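You operate a simulated robot arm through the tools that you are given. There is no shell and no other tool. Be economical: measure what you need, move in short steps, check, and stop when the job is done.

You run a simulated robot arm. Do the job below in one go: nothing can be reset, and whatever is moved stays where it is left.

## Task
Take the filter cartridge from the top of the evaporator stand and put it on the white gasket there.

The check looks at the end state, three seconds after you hand in, the way a careful person would. Anything else that was tipped, shoved, dropped, spilled or broken makes it a failure.

## Robot
A 6-joint arm with a two-finger parallel gripper, fixed in place. Base frame: the origin is at the foot of the arm, x ahead of it, y to its left, z up; the work surface is at about z = 0.85. Units: m, degrees, N and s.
With the tool pointing down near the work surface it reaches from about 0.26 to 0.68 m from the base axis. Its first joint turns from -66.0 to 66.0 degrees. Payload 2.9 kg.
The tool frame sits at the grasp point between the pads (the TCP): z along the fingers, y along the line on which they close. The tips reach 0.03 m beyond it. The gripper opens to 0.11 m. The fingers are 0.02 m wide and 0.01 m thick; the gripper's body (0.048 by 0.112 m) begins 0.055 m behind the TCP.
Orientation is that of the tool frame in the base frame, as a unit quaternion [x, y, z, w]. With the fingers straight down and closing along the base's y, the tool's x points along the base's -x, its y along +y and its z along -z.

## Interface
- The arm moves only by the tool apply_moves. Its arguments are lists of equal length, an entry for each row: "jaw": the gripper command, from -1 (shut) to 1 (fully open), values between in proportion; "slide": the shift along the tool's x, y, z in mm, a list of three; "twist": the turn about the tool's z in degrees. In form: {"jaw": [jaw, ...], "slide": [[x, y, z], ...], "twist": [twist, ...]}. A call has 1 to 12 rows; each row shifts and turns the commanded pose from where the row before left it, along the tool's axes as they then stand. Each row takes 0.2 s and may step no farther than 0.05 m and 8.6 degrees from the row before; otherwise, or with a gripper value out of range, the whole call is refused. A pose out of reach is approached as far as the arm can. The call stops where the force on the tool passes 40 N (or 10 N more than at its start, if that is more) or the arm is blocked; 0.2 s more then pass. Each finger travels about 0.108 m/s and halts on what it meets, pressing with about 44 N; the grip force reading is that of the motor and also rises with nothing between the fingers. The clock runs only during rows and for 0.2 s after the last one: add rows that do not move to give the fingers time. It gives the time, the measured TCP pose, the force on the tool (base axes), the opening and the grip force at its end, in the units of the frame above (readings bear some noise).
- Cameras (640 x 400 px; columns grow to the right, rows downward): "scene" is fixed at [0.0611, 0.4095, 1.4122]; the picture's right is [-0.87, -0.50, 0.00], its down [-0.22, 0.38, -0.90] and it looks along [0.45, -0.78, -0.44] (base axes); focal length 340 px, centre (320, 200). "wrist" rides on the gripper at [-0.036, 0, -0.057] in the tool frame; the picture's right is [0.00, -1.00, 0.00], its down [0.97, 0.00, -0.24] and it looks along [0.24, 0.00, 0.97] (tool axes); focal length 218 px, centre (320, 200). There is no depth. A picture from a camera that has moved, and an enlarged one, comes with that camera's place and axes in the base frame and with its lens. The place of the scene camera against the robot may be out by one fixed shift of up to 0.025 m in any direction.
- grab_frame(camera): a new picture of that camera. No time passes.
- enlarge(camera, box): a new picture of the part [left, top, right, bottom] of that camera's present view, enlarged. No time passes.
- job_done(): hands the job in; it is judged then, once.

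Work in short steps. Places have to be worked out from the pictures, the camera data and where the tool is seen: move nearer, look again, correct. Check each grasp and each placing, and mend what went wrong. You have 90 turns and 42 pictures in all, those below and enlarged ones among them. Open the gripper and draw the arm clear of the work before you hand the job in, unless the task says otherwise; then end with one line.

The tools are called after "Request:" as a command line: name --argument value ..., lists and objects as JSON in quotes. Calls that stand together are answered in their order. apply_moves: Moves the arm, as the interface text tells. Its arguments: {"type":"object","properties":{"jaw":{"type":"array"},"slide":{"type":"array"},"twist":{"type":"array"}},"required":["jaw","slide","twist"]} The other tools are called the same way: grab_frame (camera) takes a picture; enlarge (camera, box) takes an enlarged picture of a part of a camera's view; job_done () hands the job in.

At the start:

```text
time_s: 0.0
tool_pos: [0.4444, -0.2773, 1.1118]
tcp_rot: [-0.001, 1.0, 0.0, 0.0]
ft_force: [-0.7, -0.8, -0.3]
width: 0.1099
grip_force: 0.1
```

scene: 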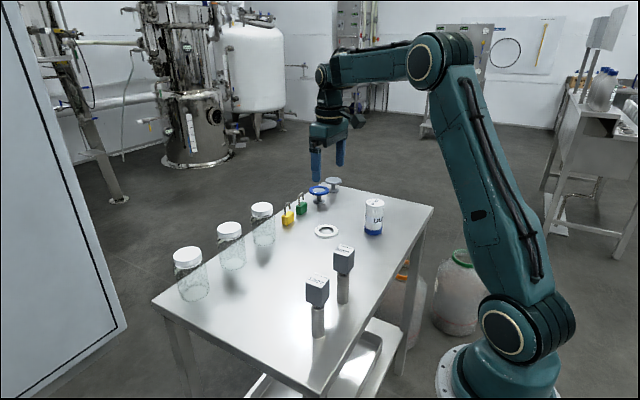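
wrist: 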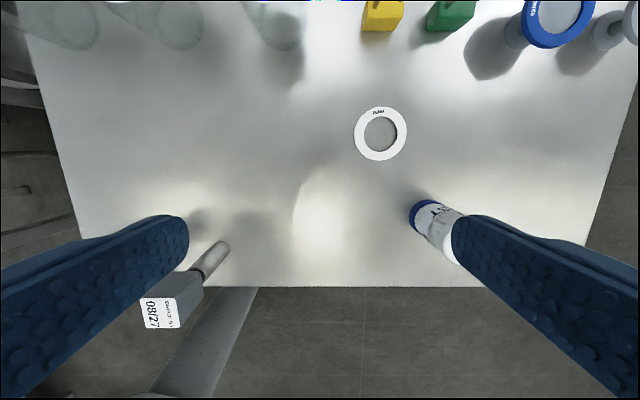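

The scene shows several labelled items, so I enlarge them to identify the evaporator stand and the cartridge.

Request:
enlarge --camera "scene" --box '[280, 170, 400, 245]'

Request:
enlarge --camera "scene" --box '[270, 225, 400, 345]'

```text
5.33 times, centred on (340, 208) of scene
camera zoom: at [0.0611, 0.4095, 1.4122], right [-0.87, -0.5, 0.0], down [-0.22, 0.38, -0.9], along [0.45, -0.78, -0.44], focal length 1813 px, centre (213, 160)
```

zoom: 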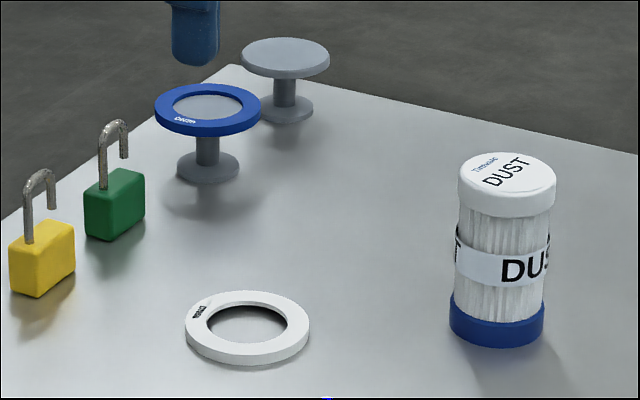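

```text
3.33 times, centred on (335, 285) of scene
camera zoom: at [0.0611, 0.4095, 1.4122], right [-0.87, -0.5, 0.0], down [-0.22, 0.38, -0.9], along [0.45, -0.78, -0.44], focal length 1133 px, centre (270, -83)
```

zoom: 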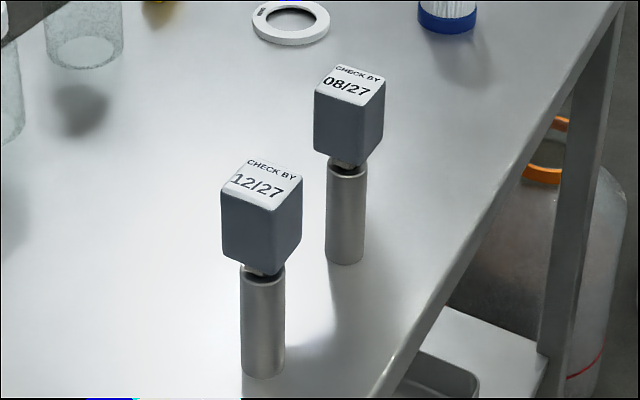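

The stand top is the table; the cartridge is the DUST cylinder at about (0.38, -0.435) and the white ring is the gasket at about (0.497, -0.362). I move above the cartridge, staying high, and look again.

Request:
apply_moves --jaw '[1, 1, 1, 1, 1]' --slide '[[16, -39, 0], [16, -39, 0], [16, -39, 0], [16, -39, 0], [0, 0, 30]]' --twist '[0, 0, 0, 0, 0]'

Request:
grab_frame --camera "wrist"

```text
time_s: 1.2
tool_pos: [0.3782, -0.4332, 1.0812]
tcp_rot: [0.0, 1.0, 0.001, 0.0]
ft_force: [0.1, -0.5, -0.1]
width: 0.1101
grip_force: 0.1
```

```text
37 pictures are left
camera wrist: at [0.4151, -0.4331, 1.1384], right [0.0, -1.0, 0.0], down [-0.97, 0.0, 0.24], along [-0.24, 0.0, -0.97], focal length 218 px, centre (320, 200)
```

wrist: 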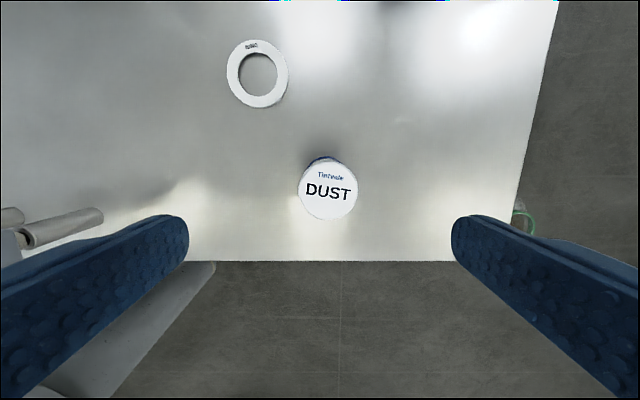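

Cartridge axis is at about (0.378, -0.440), top near z 0.95, and gasket at (0.4965, -0.360). I shift y by -7 mm and go partway down.

Request:
apply_moves --jaw '[1, 1, 1, 1]' --slide '[[0, -7, 0], [0, 0, 40], [0, 0, 35], [0, 0, 0]]' --twist '[0, 0, 0, 0]'

Request:
grab_frame --camera "wrist"

Request:
enlarge --camera "scene" --box '[300, 130, 440, 245]'

```text
time_s: 2.2
tool_pos: [0.3784, -0.4411, 1.0058]
tcp_rot: [-0.001, 1.0, 0.0, -0.001]
ft_force: [0.5, 0.7, -0.1]
width: 0.1102
grip_force: 0.0
```

```text
36 pictures are left
camera wrist: at [0.4155, -0.4414, 1.0634], right [0.0, -1.0, 0.0], down [-0.97, 0.0, 0.24], along [-0.24, 0.0, -0.97], focal length 218 px, centre (320, 200)
```

wrist: 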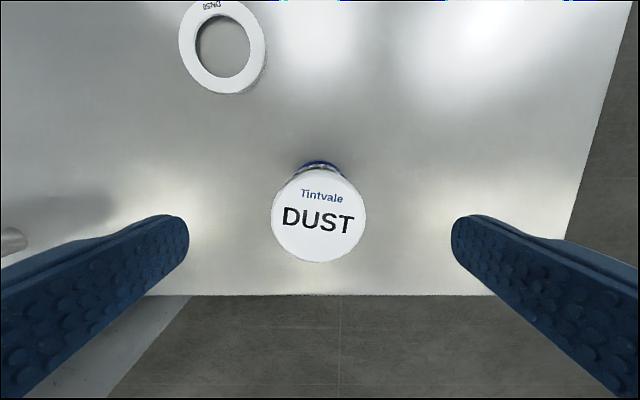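

```text
3.48 times, centred on (370, 188) of scene
camera zoom: at [0.0611, 0.4095, 1.4122], right [-0.87, -0.5, 0.0], down [-0.22, 0.38, -0.9], along [0.45, -0.78, -0.44], focal length 1182 px, centre (146, 244)
```

zoom: 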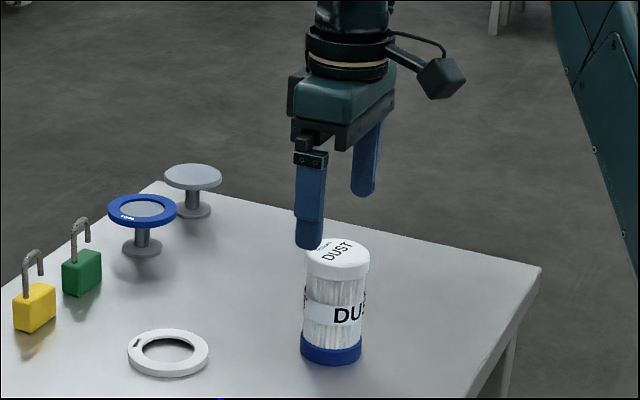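

Aligned: cap centre lies on the TCP axis within about 1 mm, top at z≈0.945. I descend so the TCP is at about 0.918, then close.

Request:
apply_moves --jaw '[1, 1, 1, 1, -1, -1, -1, -1]' --slide '[[-0.5, 1, 40], [0, 0, 30], [0, 0, 18], [0, 0, 0], [0, 0, 0], [0, 0, 0], [0, 0, 0], [0, 0, 0]]' --twist '[0, 0, 0, 0, 0, 0, 0, 0]'

Request:
enlarge --camera "scene" --box '[300, 130, 440, 245]'

```text
time_s: 4.0
tool_pos: [0.3795, -0.4394, 0.919]
tcp_rot: [0.0, 1.0, 0.0, 0.0]
ft_force: [0.3, 0.4, 0.1]
width: 0.0525
grip_force: 44.0
```

```text
3.48 times, centred on (370, 188) of scene
camera zoom: at [0.0611, 0.4095, 1.4122], right [-0.87, -0.5, 0.0], down [-0.22, 0.38, -0.9], along [0.45, -0.78, -0.44], focal length 1182 px, centre (146, 244)
```

zoom: 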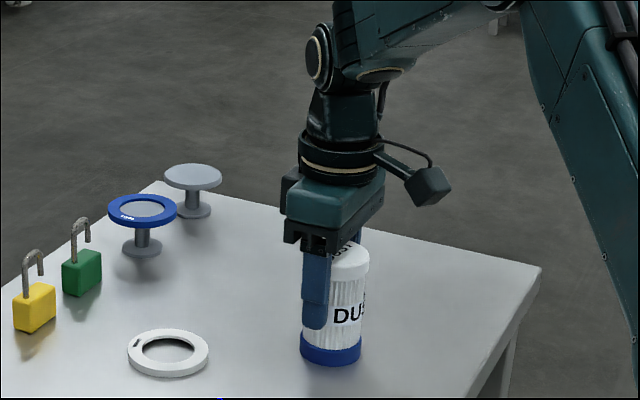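

The grip holds at 52.5 mm (the cap diameter). I lift 60 mm and check.

Request:
apply_moves --jaw '[-1, -1, -1, -1]' --slide '[[0, 0, -15], [0, 0, -20], [0, 0, -25], [0, 0, 0]]' --twist '[0, 0, 0, 0]'

Request:
enlarge --camera "scene" --box '[280, 110, 420, 245]'

Request:
grab_frame --camera "wrist"

```text
time_s: 5.0
tool_pos: [0.379, -0.4391, 0.9785]
tcp_rot: [0.0, 1.0, 0.0, -0.001]
ft_force: [-0.4, 0.9, -1.1]
width: 0.0519
grip_force: 43.9
```

```text
2.96 times, centred on (350, 178) of scene
camera zoom: at [0.0611, 0.4095, 1.4122], right [-0.87, -0.5, 0.0], down [-0.22, 0.38, -0.9], along [0.45, -0.78, -0.44], focal length 1007 px, centre (231, 267)
```

zoom: 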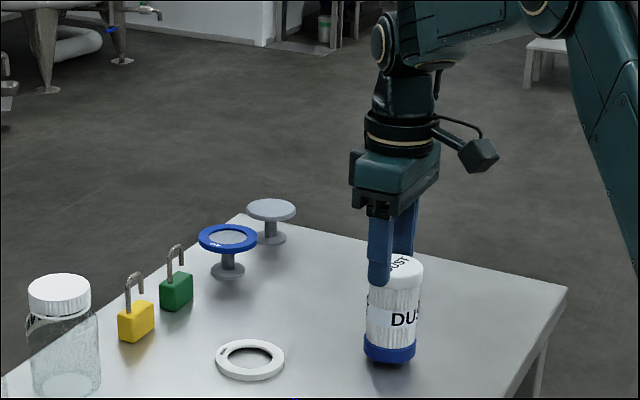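

```text
32 pictures are left
camera wrist: at [0.4157, -0.4396, 1.0363], right [0.0, -1.0, 0.0], down [-0.97, 0.0, 0.24], along [-0.24, 0.0, -0.97], focal length 218 px, centre (320, 200)
```

wrist: 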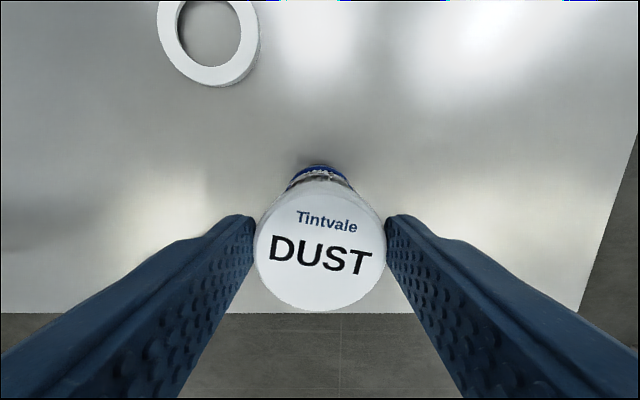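

The cap top now seems at z≈0.954, only ~9 mm above its start, while the tool rose 60 mm: the cartridge seems to have slipped in the pads. I look closely before acting.

Request:
enlarge --camera "scene" --box '[340, 170, 410, 245]'

```text
5.33 times, centred on (375, 208) of scene
camera zoom: at [0.0611, 0.4095, 1.4122], right [-0.87, -0.5, 0.0], down [-0.22, 0.38, -0.9], along [0.45, -0.78, -0.44], focal length 1813 px, centre (27, 160)
```

zoom: 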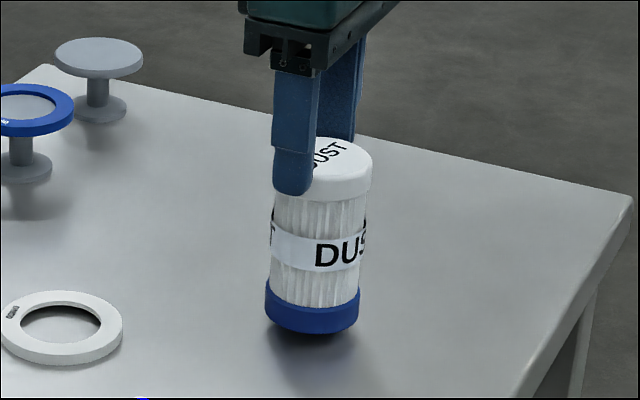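

The pads now hold only the cap with their tips, with the cartridge hanging just above the table. I lower it gently back to the surface in small steps, watching the force.

Request:
apply_moves --jaw '[-1, -1, -1, -1]' --slide '[[0, 0, 2], [0, 0, 2], [0, 0, 2], [0, 0, 0]]' --twist '[0, 0, 0, 0]'

Request:
enlarge --camera "scene" --box '[340, 170, 410, 245]'

```text
time_s: 6.0
tool_pos: [0.3809, -0.4387, 0.9724]
tcp_rot: [0.0, 1.0, 0.0, 0.0]
ft_force: [0.5, -0.1, -2.2]
width: 0.052
grip_force: 43.7
```

```text
5.33 times, centred on (375, 208) of scene
camera zoom: at [0.0611, 0.4095, 1.4122], right [-0.87, -0.5, 0.0], down [-0.22, 0.38, -0.9], along [0.45, -0.78, -0.44], focal length 1813 px, centre (27, 160)
```

zoom: 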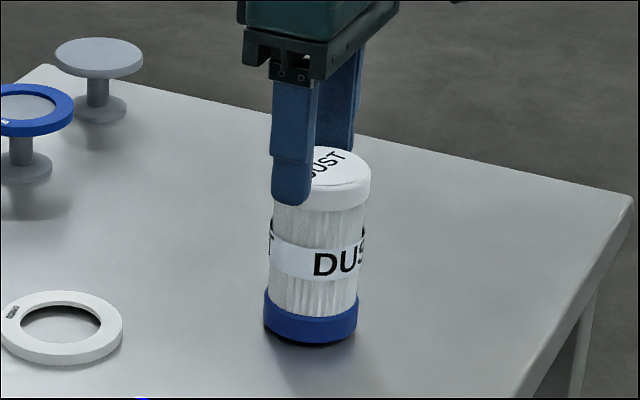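

It moved down with the fingers (not slipping now) and is about 2 mm above the table. I lower until light contact.

Request:
apply_moves --jaw '[-1, -1, -1, -1]' --slide '[[0, 0, 1], [0, 0, 1], [0, 0, 0.5], [0, 0, 0]]' --twist '[0, 0, 0, 0]'

Request:
grab_frame --camera "wrist"

```text
time_s: 7.0
tool_pos: [0.38, -0.4392, 0.9701]
tcp_rot: [0.0, 1.0, 0.001, 0.0]
ft_force: [0.7, 0.2, -0.2]
width: 0.0518
grip_force: 43.9
```

```text
29 pictures are left
camera wrist: at [0.4162, -0.4395, 1.028], right [0.0, -1.0, 0.0], down [-0.97, 0.0, 0.24], along [-0.24, 0.0, -0.97], focal length 218 px, centre (320, 200)
```

wrist: 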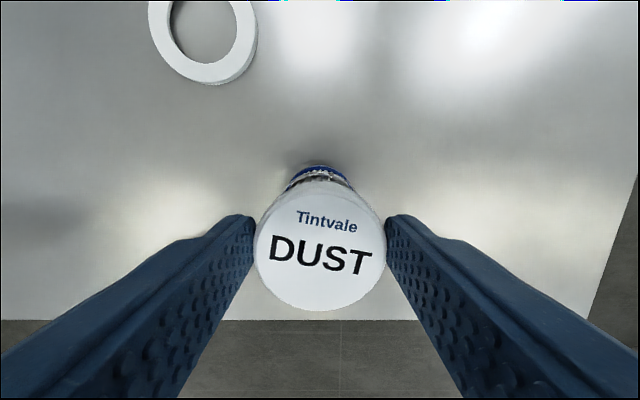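

Relation to the fingers is unchanged, so the hold is steady. I lower the last bit to the table, open slightly, and regrip with the cap in the pads' lower half for a slow test lift.

Request:
apply_moves --jaw '[-1, -1, -1]' --slide '[[0, 0, 0.7], [0, 0, 0.7], [0, 0, 0]]' --twist '[0, 0, 0]'

Request:
enlarge --camera "scene" --box '[340, 170, 410, 245]'

```text
time_s: 7.8
tool_pos: [0.3801, -0.4389, 0.9691]
tcp_rot: [-0.001, 1.0, 0.0, 0.0]
ft_force: [-0.2, 0.5, -0.2]
width: 0.0519
grip_force: 44.4
```

```text
5.33 times, centred on (375, 208) of scene
camera zoom: at [0.0611, 0.4095, 1.4122], right [-0.87, -0.5, 0.0], down [-0.22, 0.38, -0.9], along [0.45, -0.78, -0.44], focal length 1813 px, centre (27, 160)
```

zoom: 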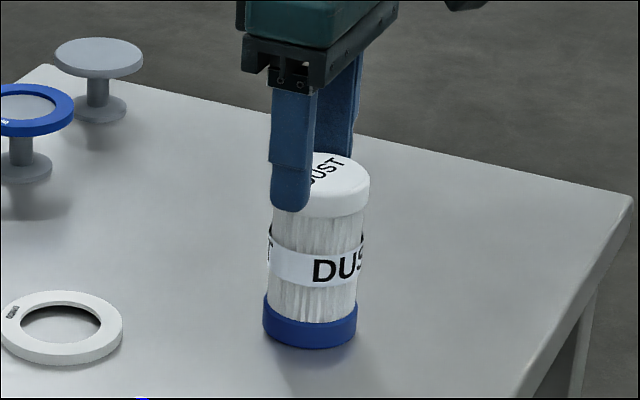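

It is back on the table. I open to ~70 mm, lower 24 mm, and close again.

Request:
apply_moves --jaw '[0.3, 0.3, 0.3, 0.3, -1, -1, -1, -1]' --slide '[[0, 0, 0], [0, 0, 0], [0, 0, 24], [0, 0, 0], [0, 0, 0], [0, 0, 0], [0, 0, 0], [0, 0, 0]]' --twist '[0, 0, 0, 0, 0, 0, 0, 0]'

Request:
apply_moves --jaw '[-1, -1, -1, -1, -1, -1]' --slide '[[0, 0, -2], [0, 0, -3], [0, 0, -3], [0, 0, -3], [0, 0, -3], [0, 0, 0]]' --twist '[0, 0, 0, 0, 0, 0]'

Request:
enlarge --camera "scene" --box '[340, 170, 410, 245]'

```text
time_s: 9.6
tool_pos: [0.3821, -0.4387, 0.9453]
tcp_rot: [0.0, 1.0, 0.0, 0.0]
ft_force: [0.9, 0.0, 0.1]
width: 0.0525
grip_force: 44.2
```

```text
time_s: 11.0
tool_pos: [0.3802, -0.4389, 0.9588]
tcp_rot: [0.0, 1.0, 0.002, 0.0]
ft_force: [0.1, 0.5, -0.5]
width: 0.0521
grip_force: 44.3
```

```text
5.33 times, centred on (375, 208) of scene
camera zoom: at [0.0611, 0.4095, 1.4122], right [-0.87, -0.5, 0.0], down [-0.22, 0.38, -0.9], along [0.45, -0.78, -0.44], focal length 1813 px, centre (27, 160)
```

zoom: 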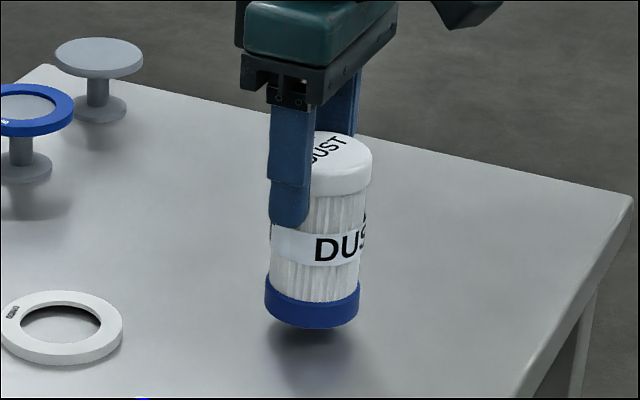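

It lifted the full ~13 mm without slipping. I raise slowly another 12 mm, dwell, and check.

Request:
apply_moves --jaw '[-1, -1, -1, -1, -1, -1, -1, -1]' --slide '[[0, 0, -3], [0, 0, -3], [0, 0, -3], [0, 0, -3], [0, 0, 0], [0, 0, 0], [0, 0, 0], [0, 0, 0]]' --twist '[0, 0, 0, 0, 0, 0, 0, 0]'

Request:
enlarge --camera "scene" --box '[340, 170, 410, 245]'

```text
time_s: 12.8
tool_pos: [0.3807, -0.4399, 0.9714]
tcp_rot: [0.0, 1.0, 0.0, 0.0]
ft_force: [0.1, -0.1, 0.1]
width: 0.0525
grip_force: 43.9
```

```text
5.33 times, centred on (375, 208) of scene
camera zoom: at [0.0611, 0.4095, 1.4122], right [-0.87, -0.5, 0.0], down [-0.22, 0.38, -0.9], along [0.45, -0.78, -0.44], focal length 1813 px, centre (27, 160)
```

zoom: 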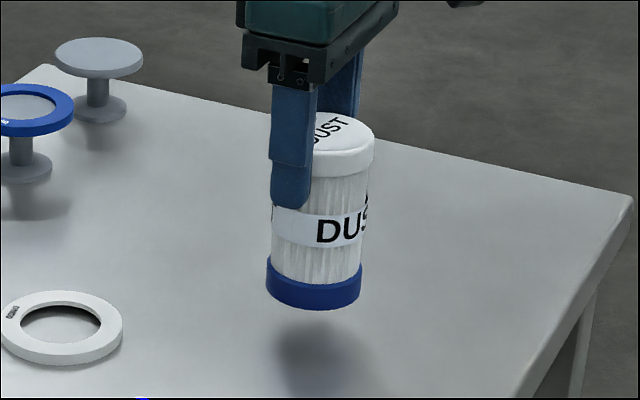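

No slip over the dwell. I carry it slowly toward the gasket: shift about (+0.120, +0.0795), first 12 rows.

Request:
apply_moves --jaw '[-1, -1, -1, -1, -1, -1, -1, -1, -1, -1, -1, -1]' --slide '[[-5, 3.3, 0], [-10, 6.6, 0], [-12, 8, 0], [-12, 8, 0], [-12, 8, 0], [-12, 8, 0], [-12, 8, 0], [-12, 8, 0], [-12, 8, 0], [-12, 8, 0], [-6, 4, 0], [-2.5, 1.6, 0]]' --twist '[0, 0, 0, 0, 0, 0, 0, 0, 0, 0, 0, 0]'

Request:
enlarge --camera "scene" --box '[280, 160, 380, 245]'

Request:
grab_frame --camera "wrist"

```text
time_s: 15.4
tool_pos: [0.4996, -0.3594, 0.9715]
tcp_rot: [0.0, 1.0, 0.0, 0.0]
ft_force: [1.1, 0.0, -1.6]
width: 0.0521
grip_force: 44.3
```

```text
4.71 times, centred on (330, 202) of scene
camera zoom: at [0.0611, 0.4095, 1.4122], right [-0.87, -0.5, 0.0], down [-0.22, 0.38, -0.9], along [0.45, -0.78, -0.44], focal length 1600 px, centre (273, 188)
```

zoom: 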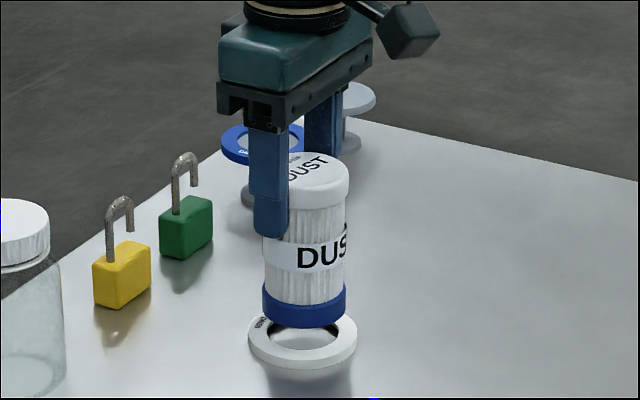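

```text
24 pictures are left
camera wrist: at [0.5362, -0.3595, 1.0284], right [0.0, -1.0, 0.0], down [-0.97, 0.0, 0.24], along [-0.24, 0.0, -0.97], focal length 218 px, centre (320, 200)
```

wrist: 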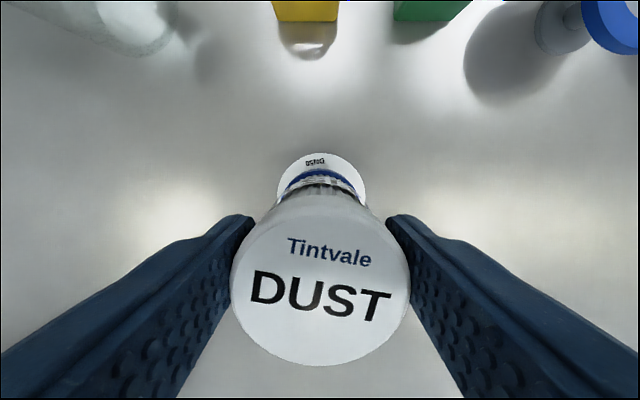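

The cartridge is centred over the ring in both views. I lower 13 mm slowly and re-check.

Request:
apply_moves --jaw '[-1, -1, -1, -1, -1, -1]' --slide '[[0, 0, 3], [0, 0, 3], [0, 0, 3], [0, 0, 3], [0, 0, 1], [0, 0, 0]]' --twist '[0, 0, 0, 0, 0, 0]'

Request:
enlarge --camera "scene" --box '[300, 190, 360, 245]'

```text
time_s: 16.8
tool_pos: [0.4997, -0.359, 0.9567]
tcp_rot: [0.0, 1.0, 0.0, 0.0]
ft_force: [0.1, -0.6, -1.2]
width: 0.0524
grip_force: 44.3
```

```text
7.27 times, centred on (330, 218) of scene
camera zoom: at [0.0611, 0.4095, 1.4122], right [-0.87, -0.5, 0.0], down [-0.22, 0.38, -0.9], along [0.45, -0.78, -0.44], focal length 2473 px, centre (247, 73)
```

zoom: 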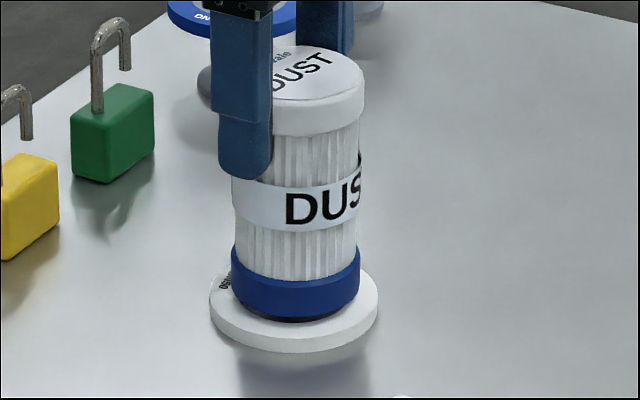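

It is centred on the ring within ~1–2 mm with a few mm left to go. I lower in 1 mm steps until contact.

Request:
apply_moves --jaw '[-1, -1, -1, -1, -1]' --slide '[[0, 0, 1], [0, 0, 1], [0, 0, 1], [0, 0, 0], [0, 0, 0]]' --twist '[0, 0, 0, 0, 0]'

Request:
enlarge --camera "scene" --box '[300, 190, 360, 245]'

```text
time_s: 18.0
tool_pos: [0.4995, -0.3595, 0.9545]
tcp_rot: [0.0, 1.0, 0.0, -0.001]
ft_force: [0.0, 0.1, -0.2]
width: 0.052
grip_force: 44.1
```

```text
7.27 times, centred on (330, 218) of scene
camera zoom: at [0.0611, 0.4095, 1.4122], right [-0.87, -0.5, 0.0], down [-0.22, 0.38, -0.9], along [0.45, -0.78, -0.44], focal length 2473 px, centre (247, 73)
```

zoom: 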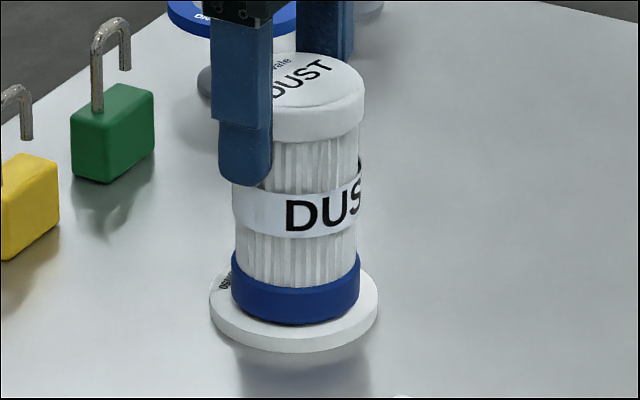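

Nearly seated. One more careful millimetre and check the force.

Request:
apply_moves --jaw '[-1, -1, -1, -1]' --slide '[[0, 0, 0.5], [0, 0, 0.5], [0, 0, 0.5], [0, 0, 0]]' --twist '[0, 0, 0, 0]'

Request:
enlarge --camera "scene" --box '[300, 190, 360, 245]'

```text
time_s: 19.0
tool_pos: [0.5, -0.3598, 0.9534]
tcp_rot: [0.0, 1.0, 0.0, -0.001]
ft_force: [0.2, -0.1, -1.3]
width: 0.0522
grip_force: 44.2
```

```text
7.27 times, centred on (330, 218) of scene
camera zoom: at [0.0611, 0.4095, 1.4122], right [-0.87, -0.5, 0.0], down [-0.22, 0.38, -0.9], along [0.45, -0.78, -0.44], focal length 2473 px, centre (247, 73)
```

zoom: 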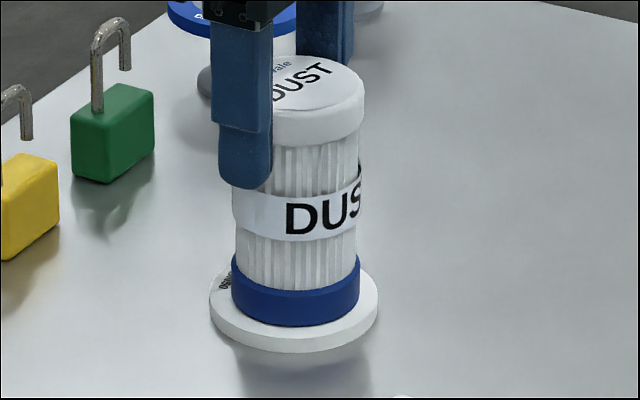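

It still moved slightly with the tool; I press one more millimetre, watching for a force rise.

Request:
apply_moves --jaw '[-1, -1, -1, -1]' --slide '[[0, 0, 0.5], [0, 0, 0.5], [0, 0, 0.5], [0, 0, 0]]' --twist '[0, 0, 0, 0]'

Request:
enlarge --camera "scene" --box '[300, 190, 360, 245]'

```text
time_s: 20.0
tool_pos: [0.4987, -0.359, 0.9527]
tcp_rot: [0.0, 1.0, 0.0, 0.0]
ft_force: [-1.1, 0.2, 1.7]
width: 0.0524
grip_force: 44.0
```

```text
7.27 times, centred on (330, 218) of scene
camera zoom: at [0.061, 0.4095, 1.4122], right [-0.87, -0.5, 0.0], down [-0.22, 0.38, -0.9], along [0.45, -0.78, -0.44], focal length 2473 px, centre (247, 73)
```

zoom: 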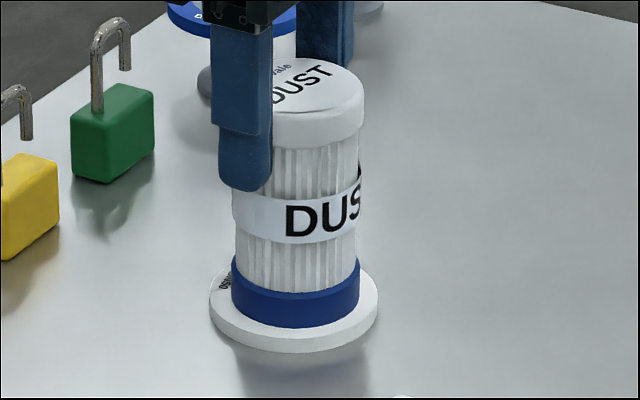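

The force turned upward (+1.7 N): it is seated. I open and, once the fingers are clear, rise straight up.

Request:
apply_moves --jaw '[0.3, 0.6, 0.6, 0.6, 0.6]' --slide '[[0, 0, 0], [0, 0, 0], [0, 0, 0], [0, 0, 0], [0, 0, 0]]' --twist '[0, 0, 0, 0, 0]'

Request:
apply_moves --jaw '[0.6, 0.6, 0.6, 0.6, 0.6, 0.6]' --slide '[[0, 0, -15], [0, 0, -30], [0, 0, -40], [0, 0, -40], [0, 0, -40], [0, 0, 0]]' --twist '[0, 0, 0, 0, 0, 0]'

Request:
grab_frame --camera "wrist"

Request:
grab_frame --camera "scene"

Request:
enlarge --camera "scene" --box '[300, 190, 360, 245]'

```text
time_s: 21.2
tool_pos: [0.5003, -0.3604, 0.9516]
tcp_rot: [0.0, 1.0, -0.001, 0.0]
ft_force: [0.7, -0.2, 1.1]
width: 0.088
grip_force: 0.0
```

```text
time_s: 22.6
tool_pos: [0.4993, -0.3601, 1.1157]
tcp_rot: [0.0, 1.0, 0.001, 0.001]
ft_force: [-1.0, 0.3, -0.3]
width: 0.088
grip_force: 0.1
```

```text
19 pictures are left
camera wrist: at [0.5346, -0.3599, 1.1742], right [0.0, -1.0, 0.0], down [-0.97, 0.0, 0.24], along [-0.24, 0.0, -0.97], focal length 218 px, centre (320, 200)
```

wrist: 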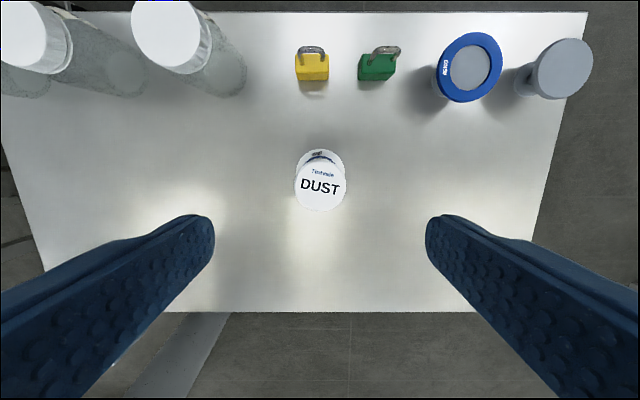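

```text
18 pictures are left
```

scene: 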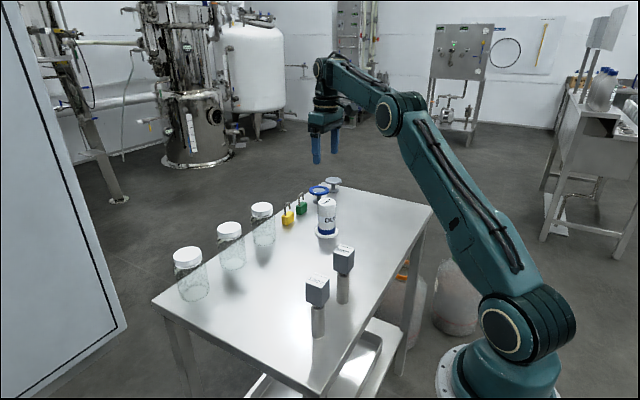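

```text
7.27 times, centred on (330, 218) of scene
camera zoom: at [0.0611, 0.4095, 1.4122], right [-0.87, -0.5, 0.0], down [-0.22, 0.38, -0.9], along [0.45, -0.78, -0.44], focal length 2473 px, centre (247, 73)
```

zoom: 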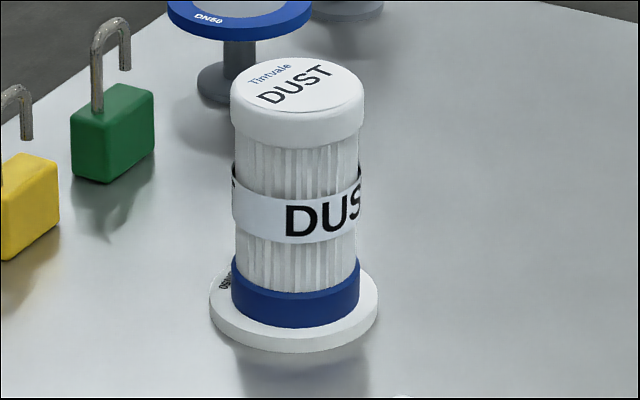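

The cartridge stands upright and centred on the white gasket, everything else is where it was, and the open gripper is about 140 mm above the cartridge. I hand in.

Request:
job_done

```text
The job is handed in.
```

The filter cartridge is standing upright, centred to within about 2 mm, on the white gasket; it slipped in the fingers on the first lift, so I set it back down and regripped it. Nothing else on the stand looks moved, and the gripper is open and clear.
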